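You operate a simulated robot arm through the tools that you are given. There is no shell and no other tool.

Carry out the task below with a simulated robot arm. There is one attempt and no reset: what you move stays moved.

JOB
Gauge the plate in the wear gauge and spin-test the wheel on the peg.
Fine: slide the bridge back; plate left in the gauge; when the wheel has stopped, lay it on the table.
Where things are to end (x, y in the base frame): orange wheel within 6 cm of [86, 46].

The check looks at the end state, three seconds after you hand in, the way a careful person would. Anything else that was tipped, shoved, dropped, spilled or broken makes it a failure.

ROBOT AND FRAMES
A 6-joint arm with a three-finger gripper, fixed in place. Base frame: the origin is at the foot of the arm, x ahead of it, y to its left, z up. Units: cm, rad, N and s.
Its first joint turns from -2.897 to 2.897 rad. Payload 4.89 kg.
The tool frame sits at the grasp point between the pads (the TCP): z along the fingers, y along the line on which they close. The tips reach 3 cm beyond it. The gripper opens to 16.4 cm. The gripper's body begins 12.5 cm behind the TCP.
Orientation is that of the tool frame in the base frame, as a unit quaternion [w, x, y, z]. With the fingers straight down and closing along the base's y, the tool's x points along the base's -x, its y along +y and its z along -z.

CONTROLS
- The arm moves only by the tool arm_command. Its argument "steps" is a list of rows, each a list of 7 numbers: the shift along the tool's x, y, z in units of 40 mm (1.0 is 40 mm), then the turn, a rotation vector about the tool's x, y, z in units of 4 degrees (1.0 is 4 degrees), then the gripper command, from -1 (shut) to 1 (fully open), values between in proportion. In form: [[x, y, z, wx, wy, wz, gripper], ...]. A call has 1 to 20 rows; each row shifts and turns the commanded pose from where the row before left it, along the tool's axes as they then stand. A call with a number of a shift or a turn outside -1 to 1 is refused whole. Each row takes 0.2 s and may step no farther than 5 cm and 0.15 rad from the row before; otherwise, or with a gripper value out of range, the whole call is refused. Where a pose cannot be reached the arm comes as near as it can. A force on the tool above 40 N (or 10 N above the force at the start of the call, whichever is more), or a blocked arm, ends the call early, and 0.2 s more pass. Each finger travels about 10.8 cm/s and halts on what it meets, pressing with about 41 N; the grip force reading is that of the motor and also rises with nothing between the fingers. The clock runs only during rows and for 0.2 s after the last one: add rows that do not move to give the fingers time. The reply holds the time, the measured pose of the TCP, the force on the tool along the base axes, the opening and the grip force, in the units named above and with some noise, with the torque about the TCP (base axes, N m) and any sound that the robot's microphone picked up, and new pictures: "show" is both (left out), scene, wrist or none.
- Cameras (640 x 400 px; columns grow to the right, rows downward): "scene" is fixed at [5.27, 64.84, 142.08]; the picture's right is [-0.39, -0.92, 0.00], its down [-0.54, 0.23, -0.81] and it looks along [0.75, -0.32, -0.58] (base axes); focal length 323 px, centre (320, 200). "wrist" rides on the gripper at [7.6, -0.2, -15.2] in the tool frame; the picture's right is [0.02, 1.00, 0.00], its down [-0.88, 0.02, -0.47] and it looks along [-0.47, 0.01, 0.88] (tool axes); focal length 247 px, centre (320, 200). There is no depth. A picture from a camera that has moved, and an enlarged one, comes with that camera's place and axes in the base frame and with its lens.
- move_column(by): slides the trunk up (or, below 0, down) by that many cm; the arm rides with it, the base frame stays. It gives what a move gives, with no picture.
- close_up(camera, box): a new picture of the part [left, top, right, bottom] of that camera's present view, enlarged. The clock stands still meanwhile.
- finish_job(): hands the job in; it is judged then, once.

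Nothing tells you positions but the pictures and the camera data. Unless the task says otherwise, let go and move clear before handing in.

The tools are called after "Request:" by a JSON object that holds its "method" and its "body". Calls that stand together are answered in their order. arm_command: Moves the arm, as the interface text tells. Its arguments: {"type":"object","properties":{"steps":{"type":"array"},"show":{"type":"string","enum":["both","scene","wrist","none"]}},"required":["steps"]} The other tools are called the same way: move_column (by) slides the trunk up or down; close_up (camera, box) takes an enlarged picture of a part of a camera's view; finish_job () hands the job in.

At the start:

```text
time: 0.0
ee_pos: [61.06, 30.01, 114.98]
ee_rot: [0.0, 0.0, 1.0, 0.0]
contact_force: [0.0, -0.4, -0.2]
torque: [-0.02, 0.04, 0.03]
opening: 16.43
gripper_force: 0.1
trunk travel left (down, up): [-17.5, 21.5]
```

scene: 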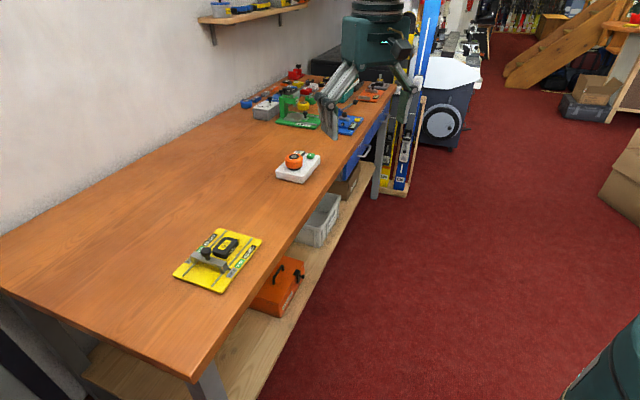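
wrist: 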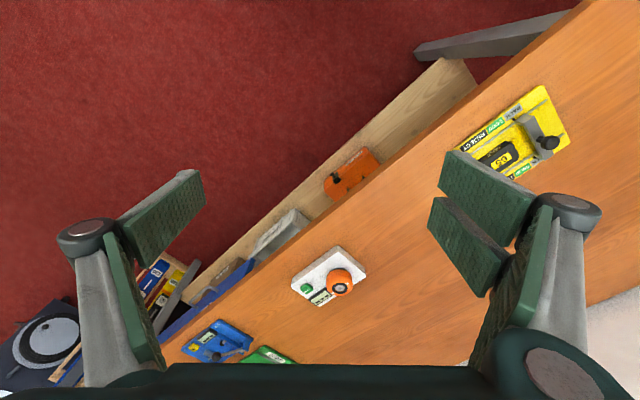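

I see a long table with a yellow device (probably the wear gauge with a sliding bridge) and a white base with an orange wheel on a peg and a green button. I'll take close-ups before moving.

Request:
{"method": "close_up", "body": {"camera": "scene", "box": [160, 215, 280, 300]}}

Request:
{"method": "close_up", "body": {"camera": "scene", "box": [260, 135, 340, 190]}}

Request:
{"method": "close_up", "body": {"camera": "wrist", "box": [440, 70, 580, 190]}}

Request:
{"method": "close_up", "body": {"camera": "wrist", "box": [270, 230, 390, 320]}}

Request:
{"method": "close_up", "body": {"camera": "scene", "box": [230, 60, 400, 150]}}

```text
4.71 times, centred on (220, 258) of scene
camera zoom: at [5.27, 64.84, 142.08], right [-0.39, -0.92, 0.0], down [-0.54, 0.23, -0.81], along [0.75, -0.32, -0.58], focal length 1519 px, centre (791, -71)
```

zoom: 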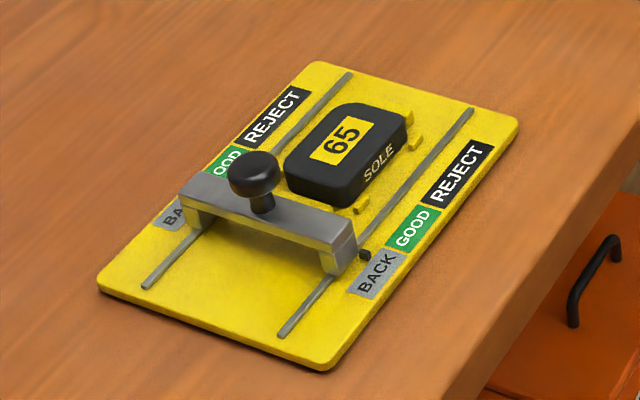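

```text
7.27 times, centred on (300, 162) of scene
camera zoom: at [5.27, 64.84, 142.08], right [-0.39, -0.92, 0.0], down [-0.54, 0.23, -0.81], along [0.75, -0.32, -0.58], focal length 2347 px, centre (466, 473)
```

zoom: 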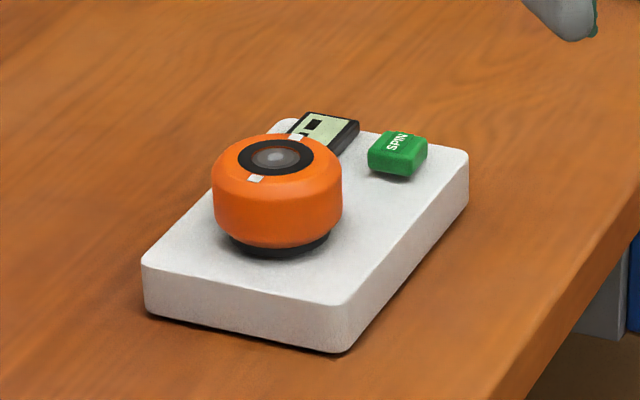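

```text
3.33 times, centred on (510, 130) of wrist
camera zoom: at [53.62, 29.82, 130.14], right [-0.02, 1.0, 0.0], down [0.88, 0.02, 0.47], along [0.47, 0.01, -0.88], focal length 823 px, centre (-313, 433)
```

zoom: 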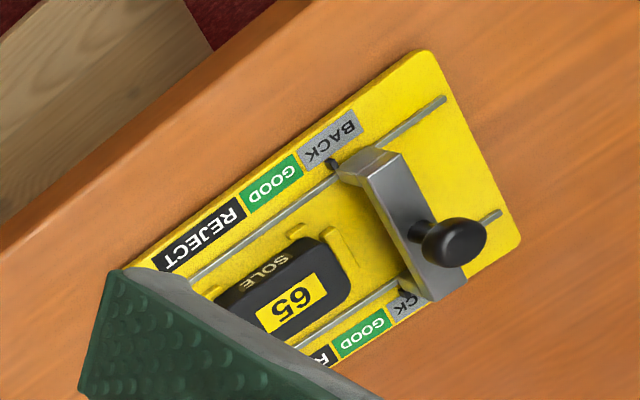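

```text
4.44 times, centred on (330, 275) of wrist
camera zoom: at [53.62, 29.82, 130.14], right [-0.02, 1.0, 0.0], down [0.88, 0.02, 0.47], along [0.47, 0.01, -0.88], focal length 1098 px, centre (276, -133)
```

zoom: 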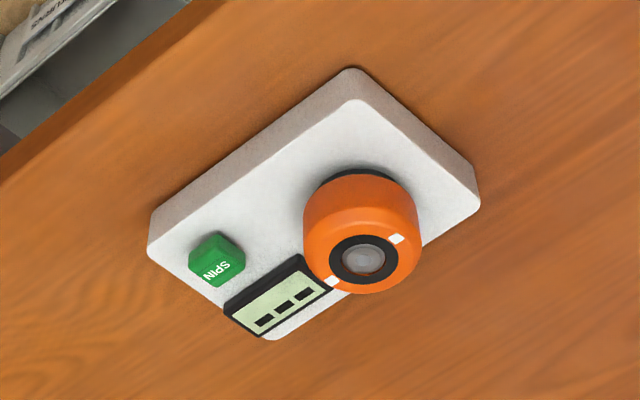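

```text
3.76 times, centred on (315, 105) of scene
camera zoom: at [5.27, 64.84, 142.08], right [-0.39, -0.92, 0.0], down [-0.54, 0.23, -0.81], along [0.75, -0.32, -0.58], focal length 1215 px, centre (339, 558)
```

zoom: 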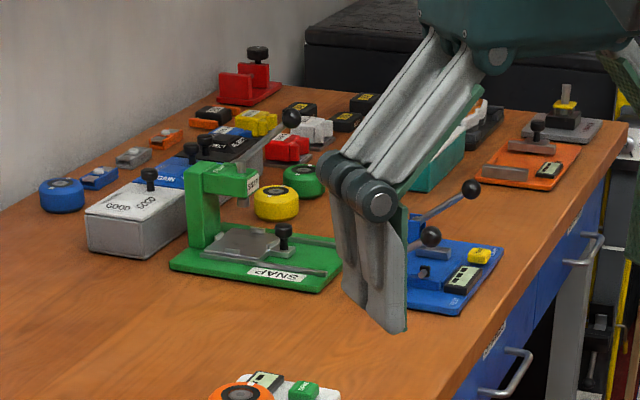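

The yellow wear gauge's bridge is at BACK, with its knob near (63.7, 67.9, 90) and the track running along about (0.71, -0.70). The orange wheel on its peg is near (97, 35, 91), and the table surface is near z 84. I'll move above the gauge first and turn the fingers in line with the track.

Request:
{"method": "arm_command", "body": {"steps": [[-0.065, 0.9, 0.1, 0, 0, 0, 0.0], [-0.065, 0.9, 0.1, 0, 0, 0, 0.0], [-0.065, 0.9, 0.1, 0, 0, 0, 0.0], [-0.065, 0.9, 0.1, 0, 0, 0, -0.2], [-0.065, 0.9, 0.1, 0, 0, 0, -0.2], [-0.065, 0.9, 0.1, 0, 0, 0, -0.2], [-0.065, 0.9, 0.1, 0, 0, 0, -0.2], [-0.065, 0.9, 0.1, 0, 0, 0, -0.2], [-0.065, 0.9, 0.1, 0, 0, 0, -0.2], [0, 0, 0, 0, 0, -1, -0.2], [0, 0, 0, 0, 0, -1, -0.2], [0, 0, 0, 0, 0, -1, -0.2], [0, 0, 0, 0, 0, -1, -0.2], [0, 0, 0, 0, 0, -1, -0.2], [0, 0, 0, 0, 0, -1, -0.2], [0, 0, 0, 0, 0, -1, -0.2], [0, 0, 0, 0, 0, -1, -0.2], [0, 0, 0, 0, 0, -1, -0.2], [0, 0, 0, 0, 0, -1, -0.2], [0, 0, 0, 0, 0, -1, -0.2]], "show": "both"}}

```text
time: 4.2
ee_pos: [63.53, 62.38, 111.27]
ee_rot: [-0.001, -0.375, 0.927, 0.0]
contact_force: [0.4, 0.6, -0.4]
torque: [0.02, -0.02, -0.04]
opening: 6.58
gripper_force: 0.0
trunk travel left (down, up): [-17.5, 21.5]
camera wrist: at [58.25, 56.94, 126.51], right [-0.71, 0.7, 0.0], down [0.62, 0.63, 0.47], along [0.33, 0.34, -0.88], focal length 247 px, centre (320, 200)
```

scene: 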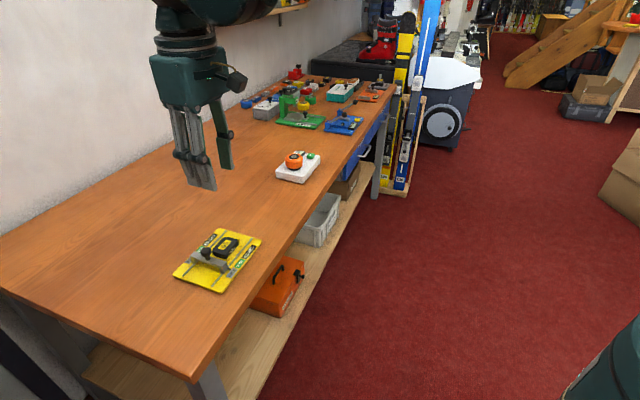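
wrist: 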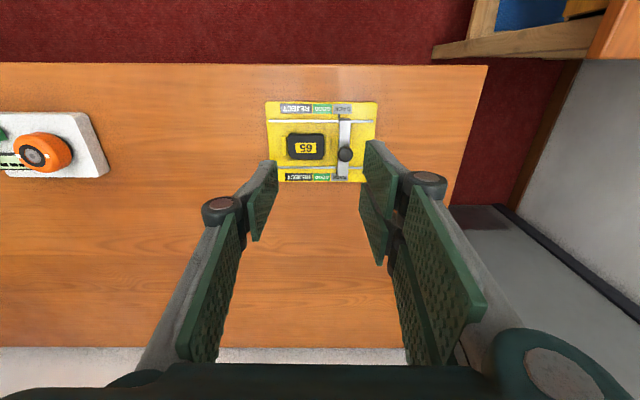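

The view is lined up with the gauge, and the knob still works out at about (63.6, 68.0). I'll zoom in to refine this.

Request:
{"method": "close_up", "body": {"camera": "wrist", "box": [256, 94, 392, 188]}}

Request:
{"method": "close_up", "body": {"camera": "scene", "box": [165, 220, 270, 300]}}

```text
4.26 times, centred on (324, 141) of wrist
camera zoom: at [58.25, 56.94, 126.51], right [-0.71, 0.7, 0.0], down [0.62, 0.63, 0.47], along [0.33, 0.34, -0.88], focal length 1051 px, centre (303, 451)
```

zoom: 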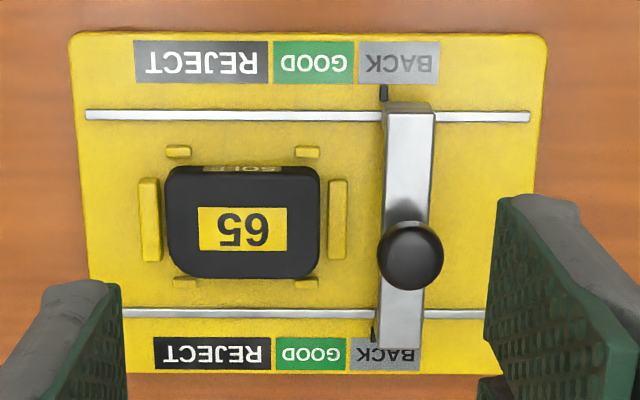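

```text
5.00 times, centred on (218, 260) of scene
camera zoom: at [5.27, 64.84, 142.08], right [-0.39, -0.92, 0.0], down [-0.54, 0.23, -0.81], along [0.75, -0.32, -0.58], focal length 1614 px, centre (832, -100)
```

zoom: 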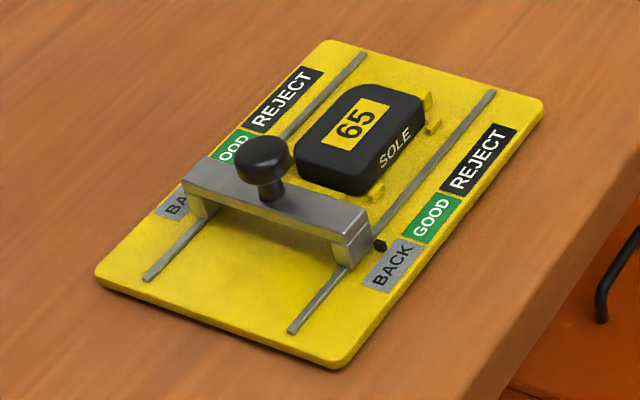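

The knob centres at about (63.55, 67.9, 90.4), with the beam top near z 87.6 and the plate top near 86.6. I'll centre over the knob and come part way down to check alignment.

Request:
{"method": "arm_command", "body": {"steps": [[-0.484, 0.491, 0, 0, 0, 0, -0.2], [-0.484, 0.491, 0, 0, 0, 0, -0.2], [0, 0, 0.9, 0, 0, 0, -0.2], [0, 0, 0.9, 0, 0, 0, -0.2], [0, 0, 0.9, 0, 0, 0, -0.2], [0, 0, 0.9, 0, 0, 0, -0.2], [0, 0, 0, 0, 0, 0, -0.2]], "show": "both"}}

Request:
{"method": "close_up", "body": {"camera": "wrist", "box": [200, 180, 440, 330]}}

Request:
{"method": "close_up", "body": {"camera": "scene", "box": [160, 190, 280, 300]}}

```text
time: 5.8
ee_pos: [63.56, 68.0, 96.98]
ee_rot: [0.0, -0.375, 0.927, 0.0]
contact_force: [0.8, 0.3, -0.3]
torque: [-0.03, 0.01, -0.02]
opening: 6.55
gripper_force: 0.1
trunk travel left (down, up): [-17.5, 21.5]
camera wrist: at [58.3, 62.49, 112.05], right [-0.71, 0.7, 0.0], down [0.62, 0.63, 0.47], along [0.33, 0.34, -0.88], focal length 247 px, centre (320, 200)
```

scene: 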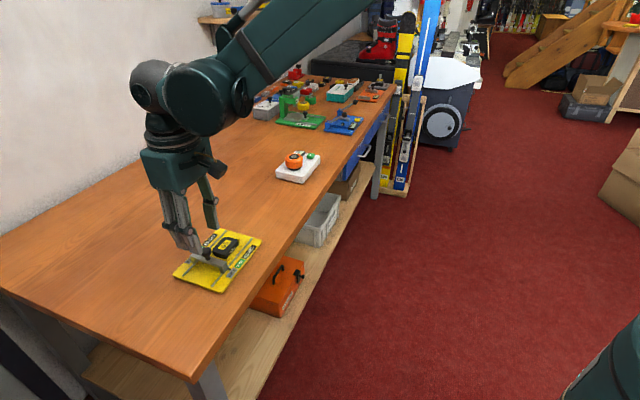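
wrist: 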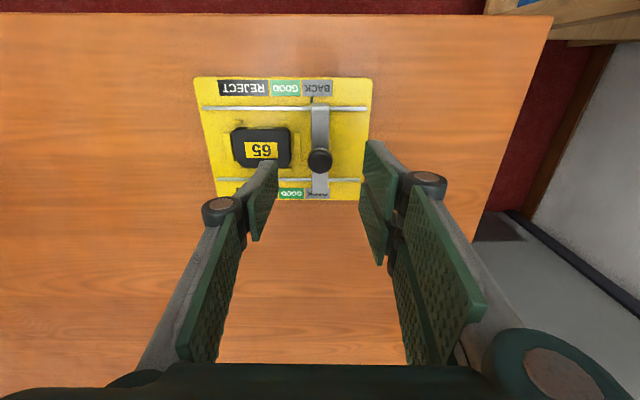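

```text
2.67 times, centred on (320, 255) of wrist
camera zoom: at [58.3, 62.49, 112.05], right [-0.71, 0.7, 0.0], down [0.62, 0.63, 0.47], along [0.33, 0.34, -0.88], focal length 659 px, centre (320, 53)
```

zoom: 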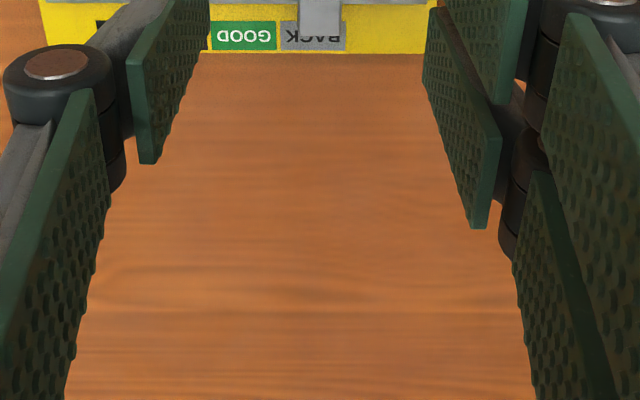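

```text
3.64 times, centred on (220, 245) of scene
camera zoom: at [5.27, 64.84, 142.08], right [-0.39, -0.92, 0.0], down [-0.54, 0.23, -0.81], along [0.75, -0.32, -0.58], focal length 1174 px, centre (684, 36)
```

zoom: 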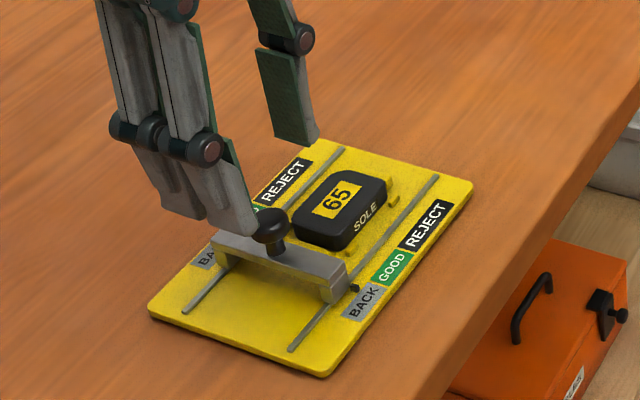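

The tool sits directly over the knob, and the fingers straddle it along the track. I'll go down to TCP z 91.5, leaving the tips about 1 cm above the beam, and close on the knob.

Request:
{"method": "arm_command", "body": {"steps": [[0, 0, 0.5, 0, 0, 0, -0.25], [0, 0, 0.5, 0, 0, 0, -0.25], [0, 0, 0.37, 0, 0, 0, -0.25], [0, 0, 0, 0, 0, 0, -0.5], [0, 0, 0, 0, 0, 0, -0.6], [0, 0, 0, 0, 0, 0, -0.65]], "show": "both"}}

Request:
{"method": "close_up", "body": {"camera": "scene", "box": [160, 210, 280, 300]}}

Request:
{"method": "close_up", "body": {"camera": "wrist", "box": [160, 60, 420, 230]}}

```text
time: 7.2
ee_pos: [63.61, 68.11, 91.45]
ee_rot: [0.0, -0.374, 0.927, -0.001]
contact_force: [0.0, -0.1, 0.6]
torque: [0.03, -0.01, 0.01]
opening: 2.88
gripper_force: 0.0
trunk travel left (down, up): [-17.5, 21.5]
camera wrist: at [58.29, 62.48, 106.68], right [-0.71, 0.7, 0.0], down [0.62, 0.63, 0.47], along [0.33, 0.34, -0.88], focal length 247 px, centre (320, 200)
```

scene: 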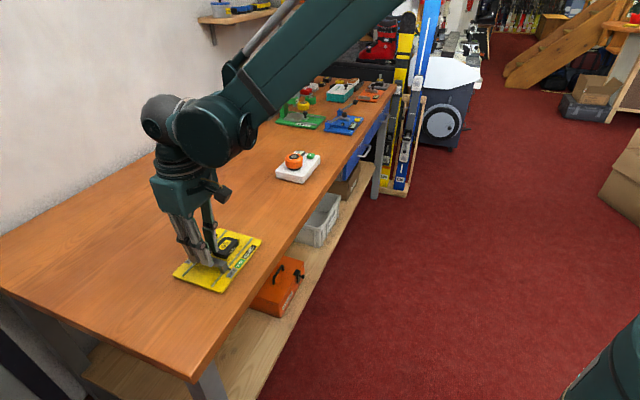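
wrist: 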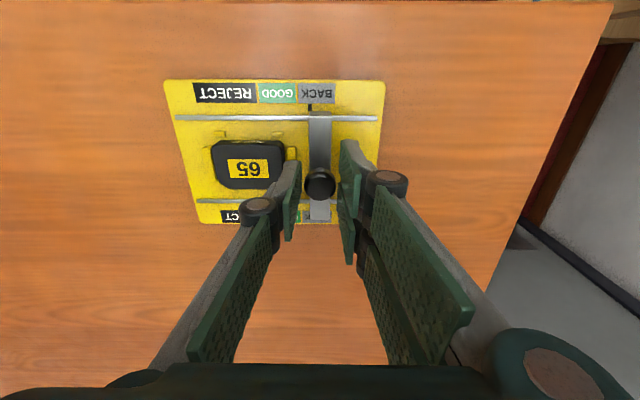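

```text
4.44 times, centred on (220, 255) of scene
camera zoom: at [5.27, 64.84, 142.08], right [-0.39, -0.92, 0.0], down [-0.54, 0.23, -0.81], along [0.75, -0.32, -0.58], focal length 1434 px, centre (764, -44)
```

zoom: 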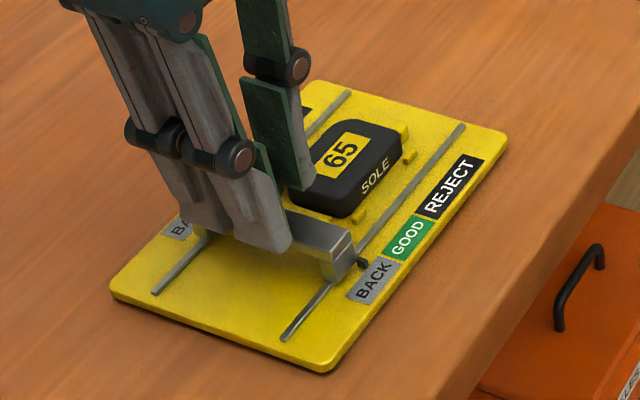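

```text
2.35 times, centred on (290, 145) of wrist
camera zoom: at [58.29, 62.48, 106.68], right [-0.71, 0.7, 0.0], down [0.62, 0.63, 0.47], along [0.33, 0.34, -0.88], focal length 581 px, centre (391, 329)
```

zoom: 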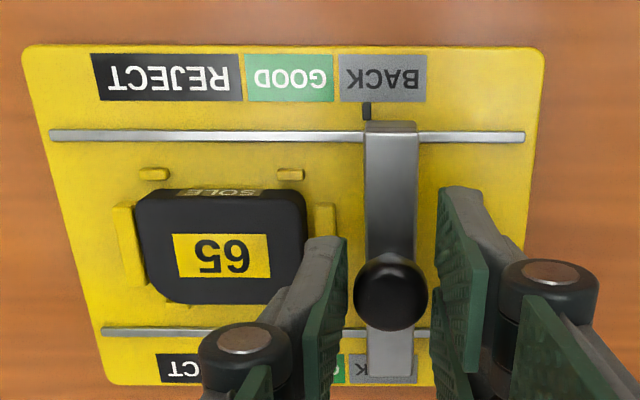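

The fingers are either side of the knob with a small gap. I'll close the rest of the way onto it.

Request:
{"method": "arm_command", "body": {"steps": [[0, 0, 0, 0, 0, 0, -0.7], [0, 0, 0, 0, 0, 0, -0.72], [0, 0, 0, 0, 0, 0, -0.75]], "show": "none"}}

```text
time: 8.0
ee_pos: [63.56, 67.99, 91.6]
ee_rot: [-0.001, -0.374, 0.927, 0.001]
contact_force: [0.7, -1.1, 0.3]
torque: [-0.01, -0.05, 0.05]
opening: 2.24
gripper_force: 41.0
trunk travel left (down, up): [-17.5, 21.5]
```

The knob is gripped at 2.24 cm. Now I'll slide the bridge slowly toward the plate and watch the force.

Request:
{"method": "arm_command", "body": {"steps": [[0, -0.06, 0, 0, 0, 0, -0.75], [0, -0.06, 0, 0, 0, 0, -0.75], [0, -0.06, 0, 0, 0, 0, -0.75], [0, -0.06, 0, 0, 0, 0, -0.75], [0, -0.06, 0, 0, 0, 0, -0.75]], "show": "wrist"}}

```text
time: 9.2
ee_pos: [64.4, 67.07, 91.4]
ee_rot: [0.0, -0.375, 0.927, 0.0]
contact_force: [6.7, 8.4, 9.3]
torque: [0.07, -0.02, 0.09]
opening: 2.24
gripper_force: 40.8
trunk travel left (down, up): [-17.5, 21.5]
camera wrist: at [59.14, 61.61, 106.67], right [-0.71, 0.7, 0.0], down [0.62, 0.63, 0.47], along [0.33, 0.34, -0.88], focal length 247 px, centre (320, 200)
```

wrist: 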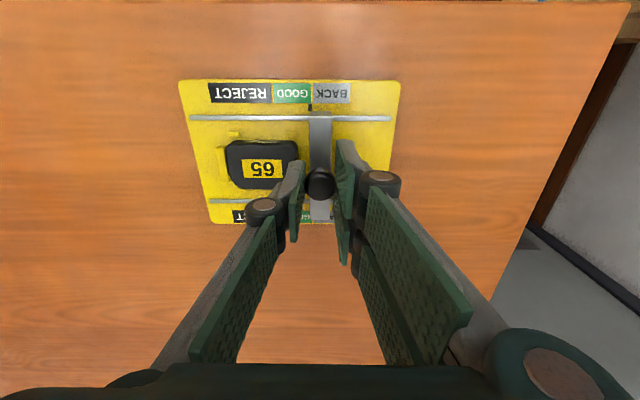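

The bridge is sliding with the tool and the gauge base isn't moving. There is some sideways and vertical load, so I'll ease the tool that way as I go on in small steps.

Request:
{"method": "arm_command", "body": {"steps": [[-0.015, 0, -0.015, 0, 0, 0, -0.75], [0, -0.05, 0, 0, 0, 0, -0.75]], "show": "none"}}

```text
time: 9.8
ee_pos: [64.52, 67.1, 91.48]
ee_rot: [0.001, -0.375, 0.927, 0.0]
contact_force: [0.3, 0.3, 0.9]
torque: [0.03, -0.03, 0.03]
opening: 2.21
gripper_force: 41.2
trunk travel left (down, up): [-17.5, 21.5]
```

Request:
{"method": "arm_command", "body": {"steps": [[0, -0.05, 0, 0, 0, 0, -0.75], [0, -0.05, 0, 0, 0, 0, -0.75], [0, 0, 0, 0, 0, 0, -0.75]], "show": "wrist"}}

Request:
{"method": "close_up", "body": {"camera": "scene", "box": [160, 210, 280, 300]}}

Request:
{"method": "close_up", "body": {"camera": "wrist", "box": [160, 60, 420, 230]}}

```text
time: 10.6
ee_pos: [64.8, 66.79, 91.6]
ee_rot: [-0.001, -0.374, 0.927, 0.0]
contact_force: [-5.8, -6.6, -0.4]
torque: [-0.15, 0.16, 0.06]
opening: 2.21
gripper_force: 40.9
trunk travel left (down, up): [-17.5, 21.5]
camera wrist: at [59.57, 61.21, 106.68], right [-0.71, 0.7, 0.0], down [0.62, 0.63, 0.47], along [0.33, 0.34, -0.88], focal length 247 px, centre (320, 200)
```

wrist: 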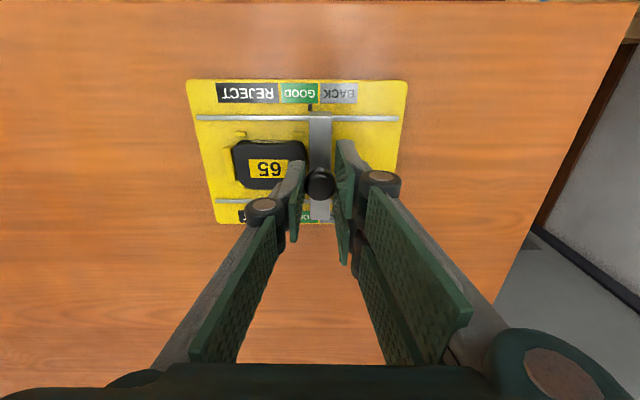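

```text
4.44 times, centred on (220, 255) of scene
camera zoom: at [5.27, 64.84, 142.08], right [-0.39, -0.92, 0.0], down [-0.54, 0.23, -0.81], along [0.75, -0.32, -0.58], focal length 1434 px, centre (764, -44)
```

zoom: 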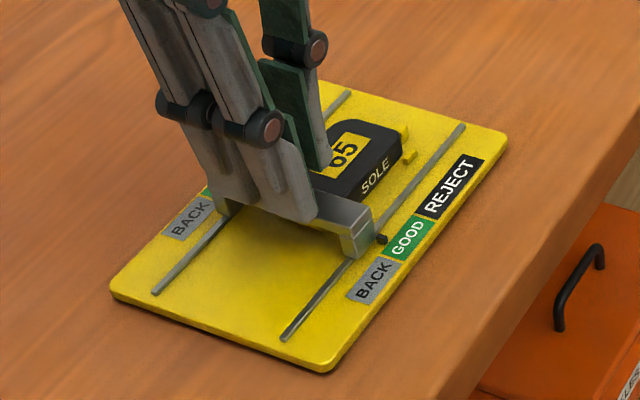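

```text
2.35 times, centred on (290, 145) of wrist
camera zoom: at [59.57, 61.21, 106.68], right [-0.71, 0.7, 0.0], down [0.62, 0.63, 0.47], along [0.33, 0.34, -0.88], focal length 581 px, centre (391, 329)
```

zoom: 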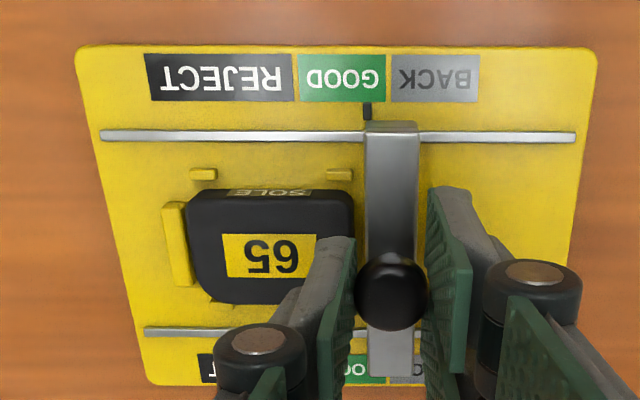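

The pointer has just entered GOOD, and the beam is nearly at the plate's edge. I'll continue in 1–2 mm steps while watching the force along the track.

Request:
{"method": "arm_command", "body": {"steps": [[0.007, -0.04, 0, 0, 0, 0, -0.75], [0, -0.04, 0, 0, 0, 0, -0.75]], "show": "none"}}

```text
time: 11.2
ee_pos: [65.01, 66.49, 91.46]
ee_rot: [0.001, -0.374, 0.927, 0.0]
contact_force: [-6.1, -4.5, -0.8]
torque: [-0.1, 0.11, 0.05]
opening: 2.21
gripper_force: 41.0
trunk travel left (down, up): [-17.5, 21.5]
```

Request:
{"method": "arm_command", "body": {"steps": [[0.006, -0.04, 0, 0, 0, 0, -0.75], [0.002, -0.04, 0, 0, 0, 0, -0.75]], "show": "none"}}

```text
time: 11.8
ee_pos: [65.37, 66.36, 91.62]
ee_rot: [0.0, -0.375, 0.927, -0.001]
contact_force: [2.4, 1.8, 0.0]
torque: [-0.04, 0.03, 0.03]
opening: 2.2
gripper_force: 40.6
trunk travel left (down, up): [-17.5, 21.5]
```

Request:
{"method": "arm_command", "body": {"steps": [[0, -0.03, 0, 0, 0, 0, -0.75], [0, -0.03, 0, 0, 0, 0, -0.75]], "show": "wrist"}}

Request:
{"method": "close_up", "body": {"camera": "wrist", "box": [160, 60, 420, 230]}}

Request:
{"method": "close_up", "body": {"camera": "scene", "box": [160, 210, 280, 300]}}

```text
time: 12.4
ee_pos: [65.55, 66.21, 91.56]
ee_rot: [0.0, -0.375, 0.927, -0.001]
contact_force: [5.1, 6.6, 0.2]
torque: [0.23, -0.2, 0.05]
opening: 2.21
gripper_force: 41.5
trunk travel left (down, up): [-17.5, 21.5]
camera wrist: at [60.2, 60.58, 106.68], right [-0.71, 0.7, 0.0], down [0.62, 0.63, 0.47], along [0.33, 0.34, -0.88], focal length 247 px, centre (320, 200)
```

wrist: 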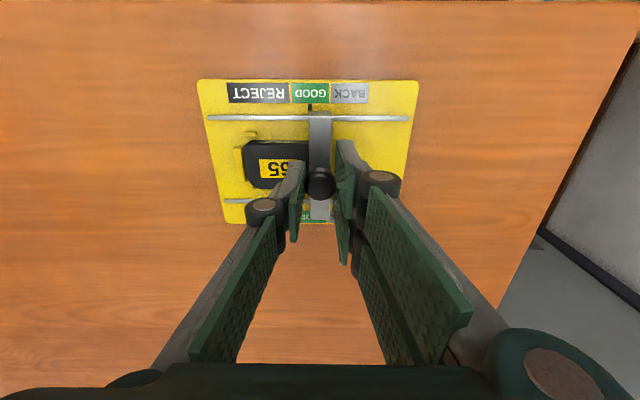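

```text
2.35 times, centred on (290, 145) of wrist
camera zoom: at [60.2, 60.58, 106.68], right [-0.71, 0.7, 0.0], down [0.62, 0.63, 0.47], along [0.33, 0.34, -0.88], focal length 581 px, centre (391, 329)
```

zoom: 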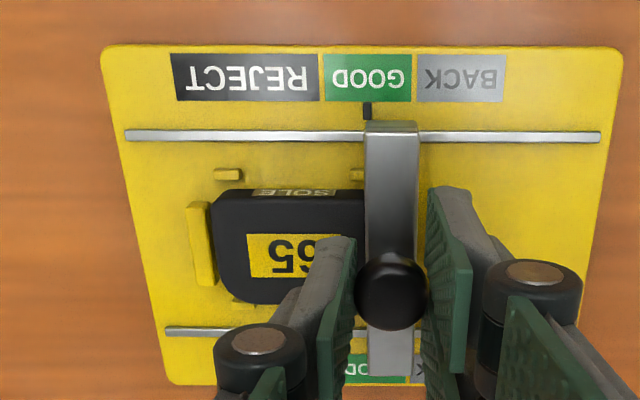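

```text
4.44 times, centred on (220, 255) of scene
camera zoom: at [5.27, 64.84, 142.08], right [-0.39, -0.92, 0.0], down [-0.54, 0.23, -0.81], along [0.75, -0.32, -0.58], focal length 1434 px, centre (764, -44)
```

zoom: 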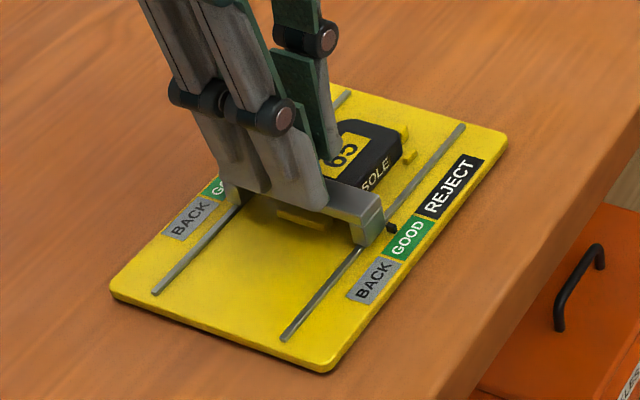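

The pointer is mid-GOOD and the bridge still slides freely. I'll continue.

Request:
{"method": "arm_command", "body": {"steps": [[-0.008, -0.03, 0, 0, 0, 0, -0.75], [0, -0.03, 0, 0, 0, 0, -0.75]], "show": "none"}}

```text
time: 13.0
ee_pos: [65.65, 65.95, 91.61]
ee_rot: [0.0, -0.374, 0.927, 0.0]
contact_force: [4.8, 4.9, 0.0]
torque: [0.12, -0.1, 0.05]
opening: 2.23
gripper_force: 41.1
trunk travel left (down, up): [-17.5, 21.5]
```

Request:
{"method": "arm_command", "body": {"steps": [[-0.006, -0.03, 0, 0, 0, 0, -0.75], [0, -0.03, 0, 0, 0, 0, -0.75]], "show": "wrist"}}

Request:
{"method": "close_up", "body": {"camera": "wrist", "box": [160, 60, 420, 230]}}

```text
time: 13.6
ee_pos: [65.72, 65.74, 91.55]
ee_rot: [0.0, -0.375, 0.927, 0.0]
contact_force: [1.4, 1.7, 1.3]
torque: [-0.01, 0.03, 0.02]
opening: 2.22
gripper_force: 40.7
trunk travel left (down, up): [-17.5, 21.5]
camera wrist: at [60.53, 60.26, 106.69], right [-0.71, 0.7, 0.0], down [0.62, 0.63, 0.47], along [0.33, 0.34, -0.88], focal length 247 px, centre (320, 200)
```

wrist: 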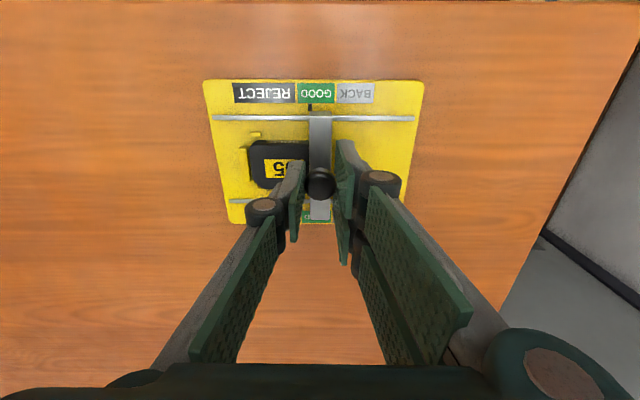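

```text
2.35 times, centred on (290, 145) of wrist
camera zoom: at [60.53, 60.26, 106.69], right [-0.71, 0.7, 0.0], down [0.62, 0.63, 0.47], along [0.33, 0.34, -0.88], focal length 581 px, centre (391, 329)
```

zoom: 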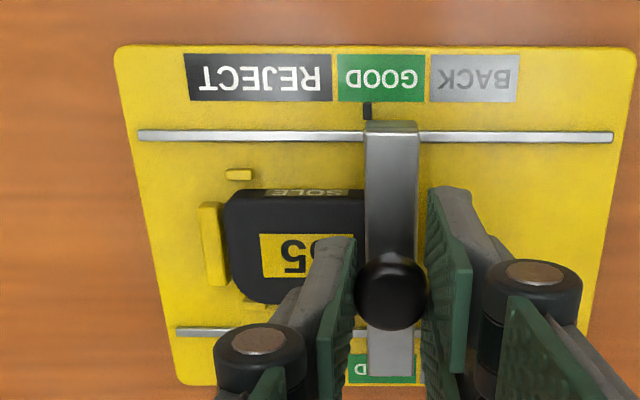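

The beam is now starting over the plate with no along-track resistance yet. I'll keep going in small steps.

Request:
{"method": "arm_command", "body": {"steps": [[-0.002, -0.03, -0.004, 0, 0, 0, -0.75], [-0.002, -0.03, 0, 0, 0, 0, -0.75]], "show": "none"}}

```text
time: 14.2
ee_pos: [66.1, 65.65, 91.53]
ee_rot: [-0.001, -0.374, 0.927, 0.0]
contact_force: [-2.6, -1.0, -0.1]
torque: [0.06, 0.0, 0.06]
opening: 2.22
gripper_force: 40.8
trunk travel left (down, up): [-17.5, 21.5]
```

Request:
{"method": "arm_command", "body": {"steps": [[0, -0.03, 0, 0, 0, 0, -0.75], [0, -0.03, 0, 0, 0, 0, -0.75]], "show": "none"}}

```text
time: 14.8
ee_pos: [66.11, 65.49, 91.51]
ee_rot: [0.0, -0.375, 0.927, 0.0]
contact_force: [-3.6, -2.1, 0.0]
torque: [-0.18, 0.24, 0.05]
opening: 2.24
gripper_force: 40.6
trunk travel left (down, up): [-17.5, 21.5]
```

Request:
{"method": "arm_command", "body": {"steps": [[0.003, -0.03, 0, 0, 0, 0, -0.75], [0, -0.03, 0, 0, 0, 0, -0.75]], "show": "wrist"}}

Request:
{"method": "close_up", "body": {"camera": "wrist", "box": [160, 60, 420, 230]}}

Request:
{"method": "close_up", "body": {"camera": "scene", "box": [160, 210, 280, 300]}}

```text
time: 15.4
ee_pos: [66.35, 65.16, 91.5]
ee_rot: [0.001, -0.375, 0.927, 0.001]
contact_force: [-4.2, -1.9, 0.1]
torque: [-0.12, 0.21, 0.08]
opening: 2.2
gripper_force: 40.8
trunk travel left (down, up): [-17.5, 21.5]
camera wrist: at [61.05, 59.75, 106.69], right [-0.71, 0.7, 0.0], down [0.62, 0.63, 0.47], along [0.33, 0.34, -0.88], focal length 247 px, centre (320, 200)
```

wrist: 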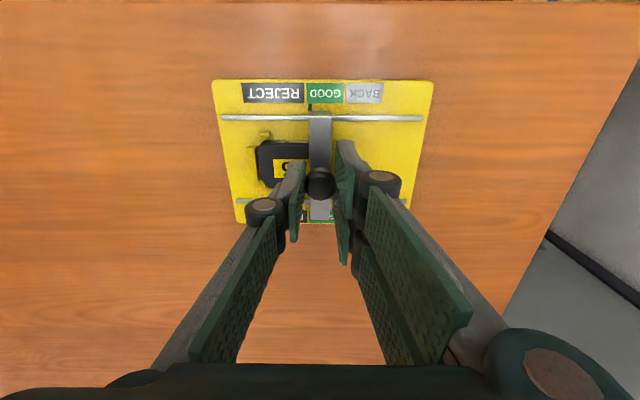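

```text
2.35 times, centred on (290, 145) of wrist
camera zoom: at [61.05, 59.75, 106.69], right [-0.71, 0.7, 0.0], down [0.62, 0.63, 0.47], along [0.33, 0.34, -0.88], focal length 581 px, centre (391, 329)
```

zoom: 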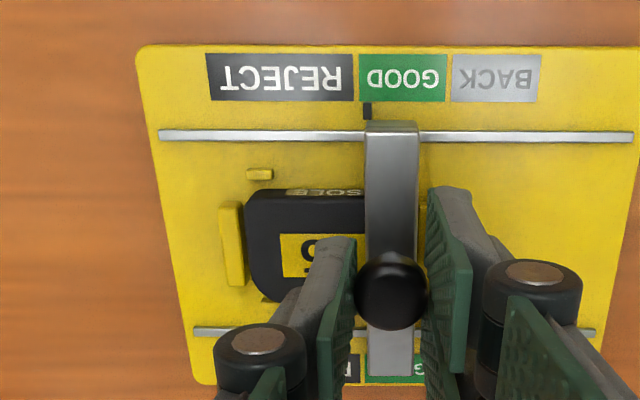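

```text
4.44 times, centred on (220, 255) of scene
camera zoom: at [5.27, 64.84, 142.08], right [-0.39, -0.92, 0.0], down [-0.54, 0.23, -0.81], along [0.75, -0.32, -0.58], focal length 1434 px, centre (764, -44)
```

zoom: 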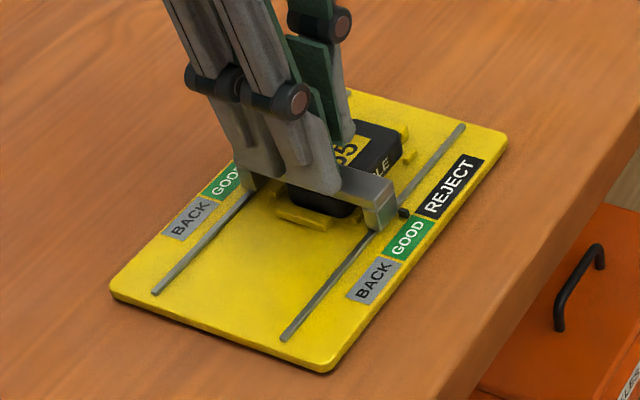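

The beam rides over the plate with no resistance, and the pointer is near the end of GOOD. I'll keep going until it stops.

Request:
{"method": "arm_command", "body": {"steps": [[0.003, -0.04, 0, 0, 0, 0, -0.75], [0, -0.04, 0, 0, 0, 0, -0.75], [0, -0.04, 0, 0, 0, 0, -0.75]], "show": "none"}}

```text
time: 16.2
ee_pos: [66.74, 65.03, 91.58]
ee_rot: [0.0, -0.374, 0.927, 0.0]
contact_force: [1.6, 2.4, 0.1]
torque: [-0.09, 0.1, 0.02]
opening: 2.22
gripper_force: 41.3
trunk travel left (down, up): [-17.5, 21.5]
```

Request:
{"method": "arm_command", "body": {"steps": [[0, -0.04, 0, 0, 0, 0, -0.75], [0, -0.04, 0, 0, 0, 0, -0.75]], "show": "none"}}

```text
time: 16.8
ee_pos: [66.71, 64.67, 91.61]
ee_rot: [0.0, -0.375, 0.927, 0.0]
contact_force: [6.3, 5.9, 1.4]
torque: [0.1, -0.14, 0.03]
opening: 2.24
gripper_force: 41.1
trunk travel left (down, up): [-17.5, 21.5]
```

Request:
{"method": "arm_command", "body": {"steps": [[-0.006, -0.04, 0, 0, 0, 0, -0.75], [0, -0.04, 0, 0, 0, 0, -0.75]], "show": "wrist"}}

Request:
{"method": "close_up", "body": {"camera": "wrist", "box": [160, 60, 420, 230]}}

Request:
{"method": "close_up", "body": {"camera": "scene", "box": [160, 210, 280, 300]}}

```text
time: 17.4
ee_pos: [67.16, 64.44, 91.57]
ee_rot: [0.001, -0.375, 0.927, 0.0]
contact_force: [7.0, 7.7, -0.1]
torque: [0.12, -0.1, 0.0]
opening: 2.2
gripper_force: 41.3
trunk travel left (down, up): [-17.5, 21.5]
camera wrist: at [61.86, 58.93, 106.7], right [-0.71, 0.7, 0.0], down [0.62, 0.63, 0.47], along [0.33, 0.34, -0.88], focal length 247 px, centre (320, 200)
```

wrist: 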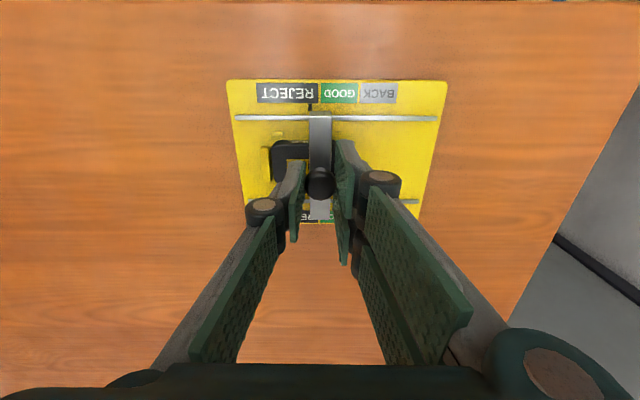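

```text
2.35 times, centred on (290, 145) of wrist
camera zoom: at [61.86, 58.93, 106.7], right [-0.71, 0.7, 0.0], down [0.62, 0.63, 0.47], along [0.33, 0.34, -0.88], focal length 581 px, centre (391, 329)
```

zoom: 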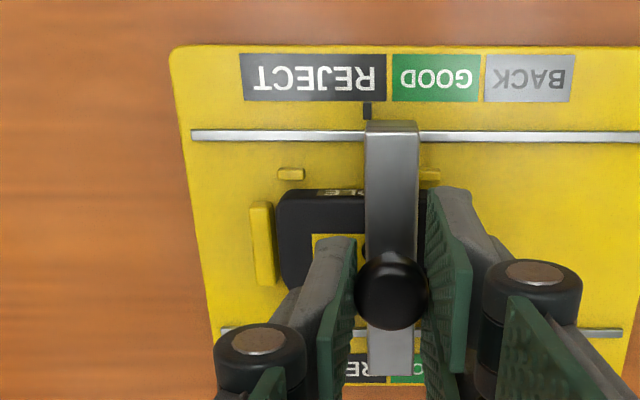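

```text
4.44 times, centred on (220, 255) of scene
camera zoom: at [5.27, 64.84, 142.08], right [-0.39, -0.92, 0.0], down [-0.54, 0.23, -0.81], along [0.75, -0.32, -0.58], focal length 1434 px, centre (764, -44)
```

zoom: 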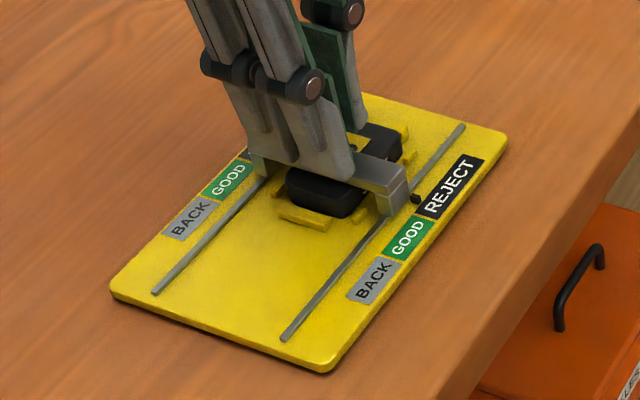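

The pointer has passed into REJECT, and the bridge is still sliding over the plate. I'll carry on until it meets a stop.

Request:
{"method": "arm_command", "body": {"steps": [[-0.01, -0.04, 0, 0, 0, 0, -0.75], [0, -0.04, 0, 0, 0, 0, -0.75], [0, -0.04, 0, 0, 0, 0, -0.75]], "show": "none"}}

```text
time: 18.2
ee_pos: [67.43, 64.22, 91.59]
ee_rot: [-0.001, -0.375, 0.927, 0.001]
contact_force: [1.3, 2.7, 0.0]
torque: [-0.04, 0.02, 0.08]
opening: 2.18
gripper_force: 40.8
trunk travel left (down, up): [-17.5, 21.5]
```

Request:
{"method": "arm_command", "body": {"steps": [[0, -0.04, 0, 0, 0, 0, -0.75], [-0.002, -0.04, 0, 0, 0, 0, -0.75], [0, -0.04, 0, 0, 0, 0, -0.75]], "show": "none"}}

```text
time: 19.0
ee_pos: [67.78, 63.7, 91.53]
ee_rot: [-0.001, -0.375, 0.927, 0.0]
contact_force: [1.0, 3.1, 0.1]
torque: [-0.03, 0.03, 0.08]
opening: 2.22
gripper_force: 41.0
trunk travel left (down, up): [-17.5, 21.5]
```

Request:
{"method": "arm_command", "body": {"steps": [[-0.002, -0.04, 0, 0, 0, 0, -0.75], [-0.001, -0.04, 0, 0, 0, 0, -0.75], [0, -0.04, 0, 0, 0, 0, -0.75]], "show": "wrist"}}

Request:
{"method": "close_up", "body": {"camera": "wrist", "box": [160, 60, 420, 230]}}

Request:
{"method": "close_up", "body": {"camera": "scene", "box": [160, 210, 280, 300]}}

```text
time: 19.8
ee_pos: [68.15, 63.55, 91.53]
ee_rot: [0.001, -0.375, 0.927, 0.0]
contact_force: [0.5, 1.9, 0.1]
torque: [-0.04, 0.06, 0.03]
opening: 2.21
gripper_force: 41.6
trunk travel left (down, up): [-17.5, 21.5]
camera wrist: at [62.85, 57.94, 106.71], right [-0.71, 0.7, 0.0], down [0.62, 0.63, 0.47], along [0.33, 0.34, -0.88], focal length 247 px, centre (320, 200)
```

wrist: 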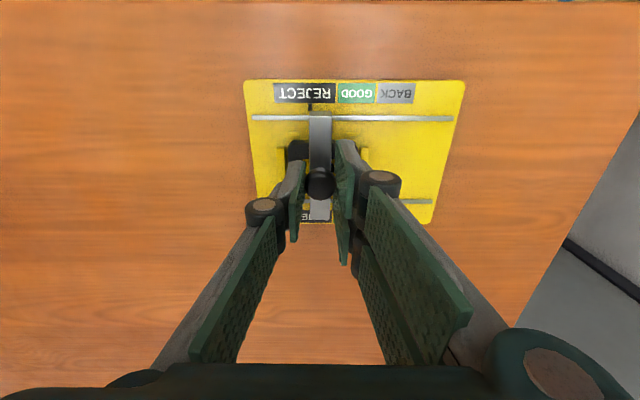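

```text
2.35 times, centred on (290, 145) of wrist
camera zoom: at [62.85, 57.94, 106.71], right [-0.71, 0.7, 0.0], down [0.62, 0.63, 0.47], along [0.33, 0.34, -0.88], focal length 581 px, centre (391, 329)
```

zoom: 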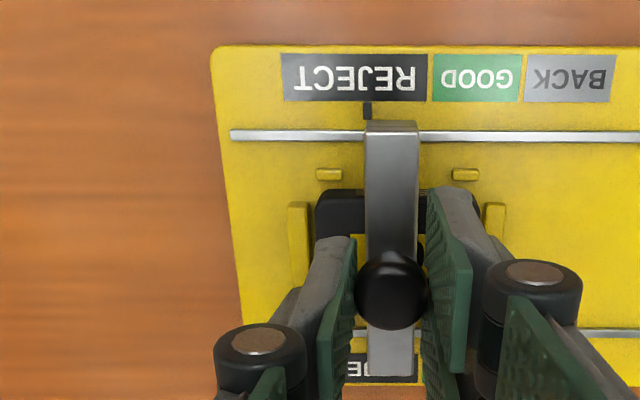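

```text
4.44 times, centred on (220, 255) of scene
camera zoom: at [5.27, 64.84, 142.08], right [-0.39, -0.92, 0.0], down [-0.54, 0.23, -0.81], along [0.75, -0.32, -0.58], focal length 1434 px, centre (764, -44)
```

zoom: 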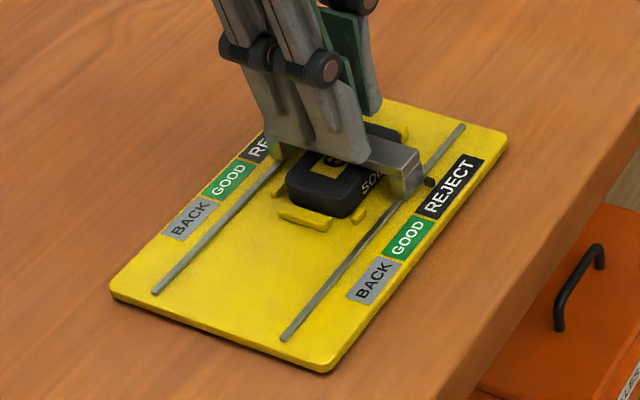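

The pointer is well inside REJECT with no resistance. I'll continue to the end stop, watching the force.

Request:
{"method": "arm_command", "body": {"steps": [[-0.001, -0.05, 0, 0, 0, 0, -0.75], [-0.001, -0.05, 0, 0, 0, 0, -0.75], [0, -0.05, 0, 0, 0, 0, -0.75], [0, -0.05, 0, 0, 0, 0, -0.75]], "show": "none"}}

```text
time: 20.8
ee_pos: [68.67, 62.89, 91.59]
ee_rot: [0.0, -0.375, 0.927, 0.0]
contact_force: [2.1, 3.1, -0.5]
torque: [0.09, -0.1, 0.04]
opening: 2.21
gripper_force: 40.9
trunk travel left (down, up): [-17.5, 21.5]
```

Request:
{"method": "arm_command", "body": {"steps": [[-0.003, -0.05, 0, 0, 0, 0, -0.75], [-0.001, -0.05, 0, 0, 0, 0, -0.75], [0, -0.05, 0, 0, 0, 0, -0.75]], "show": "none"}}

```text
time: 21.6
ee_pos: [69.2, 62.46, 91.63]
ee_rot: [-0.001, -0.376, 0.927, 0.0]
contact_force: [-1.4, 0.7, 0.5]
torque: [0.02, 0.04, 0.07]
opening: 2.22
gripper_force: 41.2
trunk travel left (down, up): [-17.5, 21.5]
```

Request:
{"method": "arm_command", "body": {"steps": [[0, -0.05, 0, 0, 0, 0, -0.75], [0, -0.05, 0, 0, 0, 0, -0.75]], "show": "wrist"}}

Request:
{"method": "close_up", "body": {"camera": "wrist", "box": [160, 60, 420, 230]}}

Request:
{"method": "close_up", "body": {"camera": "scene", "box": [160, 210, 280, 300]}}

```text
time: 22.2
ee_pos: [69.25, 62.23, 91.51]
ee_rot: [0.001, -0.375, 0.927, 0.0]
contact_force: [-11.0, 10.5, 0.6]
torque: [0.2, 0.24, 0.1]
opening: 2.21
gripper_force: 41.6
trunk travel left (down, up): [-17.5, 21.5]
camera wrist: at [64.07, 56.71, 106.71], right [-0.71, 0.7, 0.0], down [0.62, 0.63, 0.47], along [0.33, 0.34, -0.88], focal length 247 px, centre (320, 200)
```

wrist: 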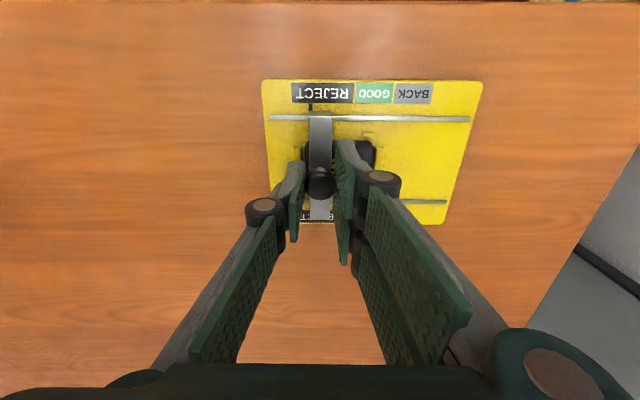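

```text
2.35 times, centred on (290, 145) of wrist
camera zoom: at [64.07, 56.71, 106.71], right [-0.71, 0.7, 0.0], down [0.62, 0.63, 0.47], along [0.33, 0.34, -0.88], focal length 581 px, centre (391, 329)
```

zoom: 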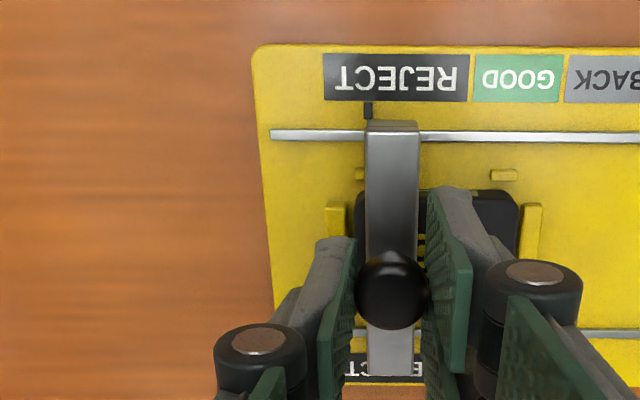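

```text
4.44 times, centred on (220, 255) of scene
camera zoom: at [5.27, 64.84, 142.08], right [-0.39, -0.92, 0.0], down [-0.54, 0.23, -0.81], along [0.75, -0.32, -0.58], focal length 1434 px, centre (764, -44)
```

zoom: 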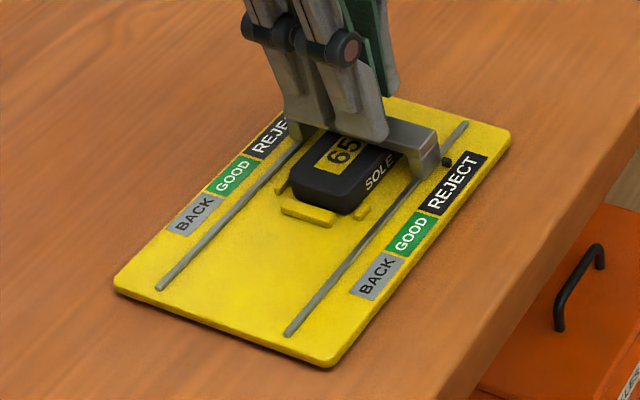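

The bridge reached its end stop deep in REJECT, with about 15 N along the track, so the gauging is done; the base nudged only 2–3 mm. Now I'll slide the bridge back along the same line.

Request:
{"method": "arm_command", "body": {"steps": [[0.0015, 0.08, 0, 0, 0, 0, -0.75], [0.0015, 0.08, 0, 0, 0, 0, -0.75], [0.0015, 0.08, 0, 0, 0, 0, -0.75], [0.0015, 0.08, 0, 0, 0, 0, -0.75], [0.0015, 0.08, 0, 0, 0, 0, -0.75], [0.0015, 0.08, 0, 0, 0, 0, -0.75], [0.0015, 0.08, 0, 0, 0, 0, -0.75]], "show": "none"}}

```text
time: 23.8
ee_pos: [67.86, 63.7, 91.55]
ee_rot: [0.0, -0.375, 0.927, 0.0]
contact_force: [0.9, -0.7, 0.2]
torque: [-0.09, 0.1, 0.02]
opening: 2.22
gripper_force: 40.7
trunk travel left (down, up): [-17.5, 21.5]
```

Request:
{"method": "arm_command", "body": {"steps": [[0.0015, 0.08, 0, 0, 0, 0, -0.75], [0.0015, 0.08, 0, 0, 0, 0, -0.75], [0.0015, 0.08, 0, 0, 0, 0, -0.75], [0.0015, 0.08, 0, 0, 0, 0, -0.75], [0.0015, 0.08, 0, 0, 0, 0, -0.75], [0.0015, 0.08, 0, 0, 0, 0, -0.75]], "show": "none"}}

```text
time: 25.2
ee_pos: [66.53, 65.19, 91.53]
ee_rot: [-0.001, -0.375, 0.927, 0.0]
contact_force: [11.3, 8.4, 7.7]
torque: [0.3, -0.32, 0.06]
opening: 2.21
gripper_force: 41.1
trunk travel left (down, up): [-17.5, 21.5]
```

Request:
{"method": "arm_command", "body": {"steps": [[-0.01, 0.02, -0.005, 0, 0, 0, -0.75], [0, 0.05, 0, 0, 0, 0, -0.75]], "show": "none"}}

```text
time: 25.8
ee_pos: [66.27, 65.28, 91.69]
ee_rot: [-0.001, -0.375, 0.927, 0.0]
contact_force: [9.0, 8.4, 2.5]
torque: [0.23, -0.22, 0.08]
opening: 2.21
gripper_force: 40.8
trunk travel left (down, up): [-17.5, 21.5]
```

Request:
{"method": "arm_command", "body": {"steps": [[-0.008, 0.03, -0.003, 0, 0, 0, -0.75], [0, 0.05, 0, 0, 0, 0, -0.75]], "show": "none"}}

```text
time: 26.4
ee_pos: [66.04, 65.57, 91.63]
ee_rot: [0.0, -0.375, 0.927, 0.0]
contact_force: [6.4, 4.8, 1.1]
torque: [0.1, -0.12, 0.06]
opening: 2.23
gripper_force: 41.5
trunk travel left (down, up): [-17.5, 21.5]
```

Request:
{"method": "arm_command", "body": {"steps": [[-0.006, 0.06, 0, 0, 0, 0, -0.75], [0, 0.06, 0, 0, 0, 0, -0.75], [0, 0.06, 0, 0, 0, 0, -0.75]], "show": "none"}}

```text
time: 27.2
ee_pos: [65.5, 66.09, 91.59]
ee_rot: [-0.001, -0.375, 0.927, -0.001]
contact_force: [-5.6, -3.9, -0.7]
torque: [-0.34, 0.2, -0.13]
opening: 2.21
gripper_force: 40.6
trunk travel left (down, up): [-17.5, 21.5]
```

Request:
{"method": "arm_command", "body": {"steps": [[0.005, 0.06, 0, 0, 0, 0, -0.75], [0.001, 0.06, 0, 0, 0, 0, -0.75], [0.001, 0.06, 0, 0, 0, 0, -0.75]], "show": "none"}}

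```text
time: 28.0
ee_pos: [65.01, 66.56, 91.49]
ee_rot: [0.0, -0.374, 0.927, 0.001]
contact_force: [-1.6, -2.8, 0.9]
torque: [-0.19, 0.16, 0.04]
opening: 2.21
gripper_force: 40.4
trunk travel left (down, up): [-17.5, 21.5]
```

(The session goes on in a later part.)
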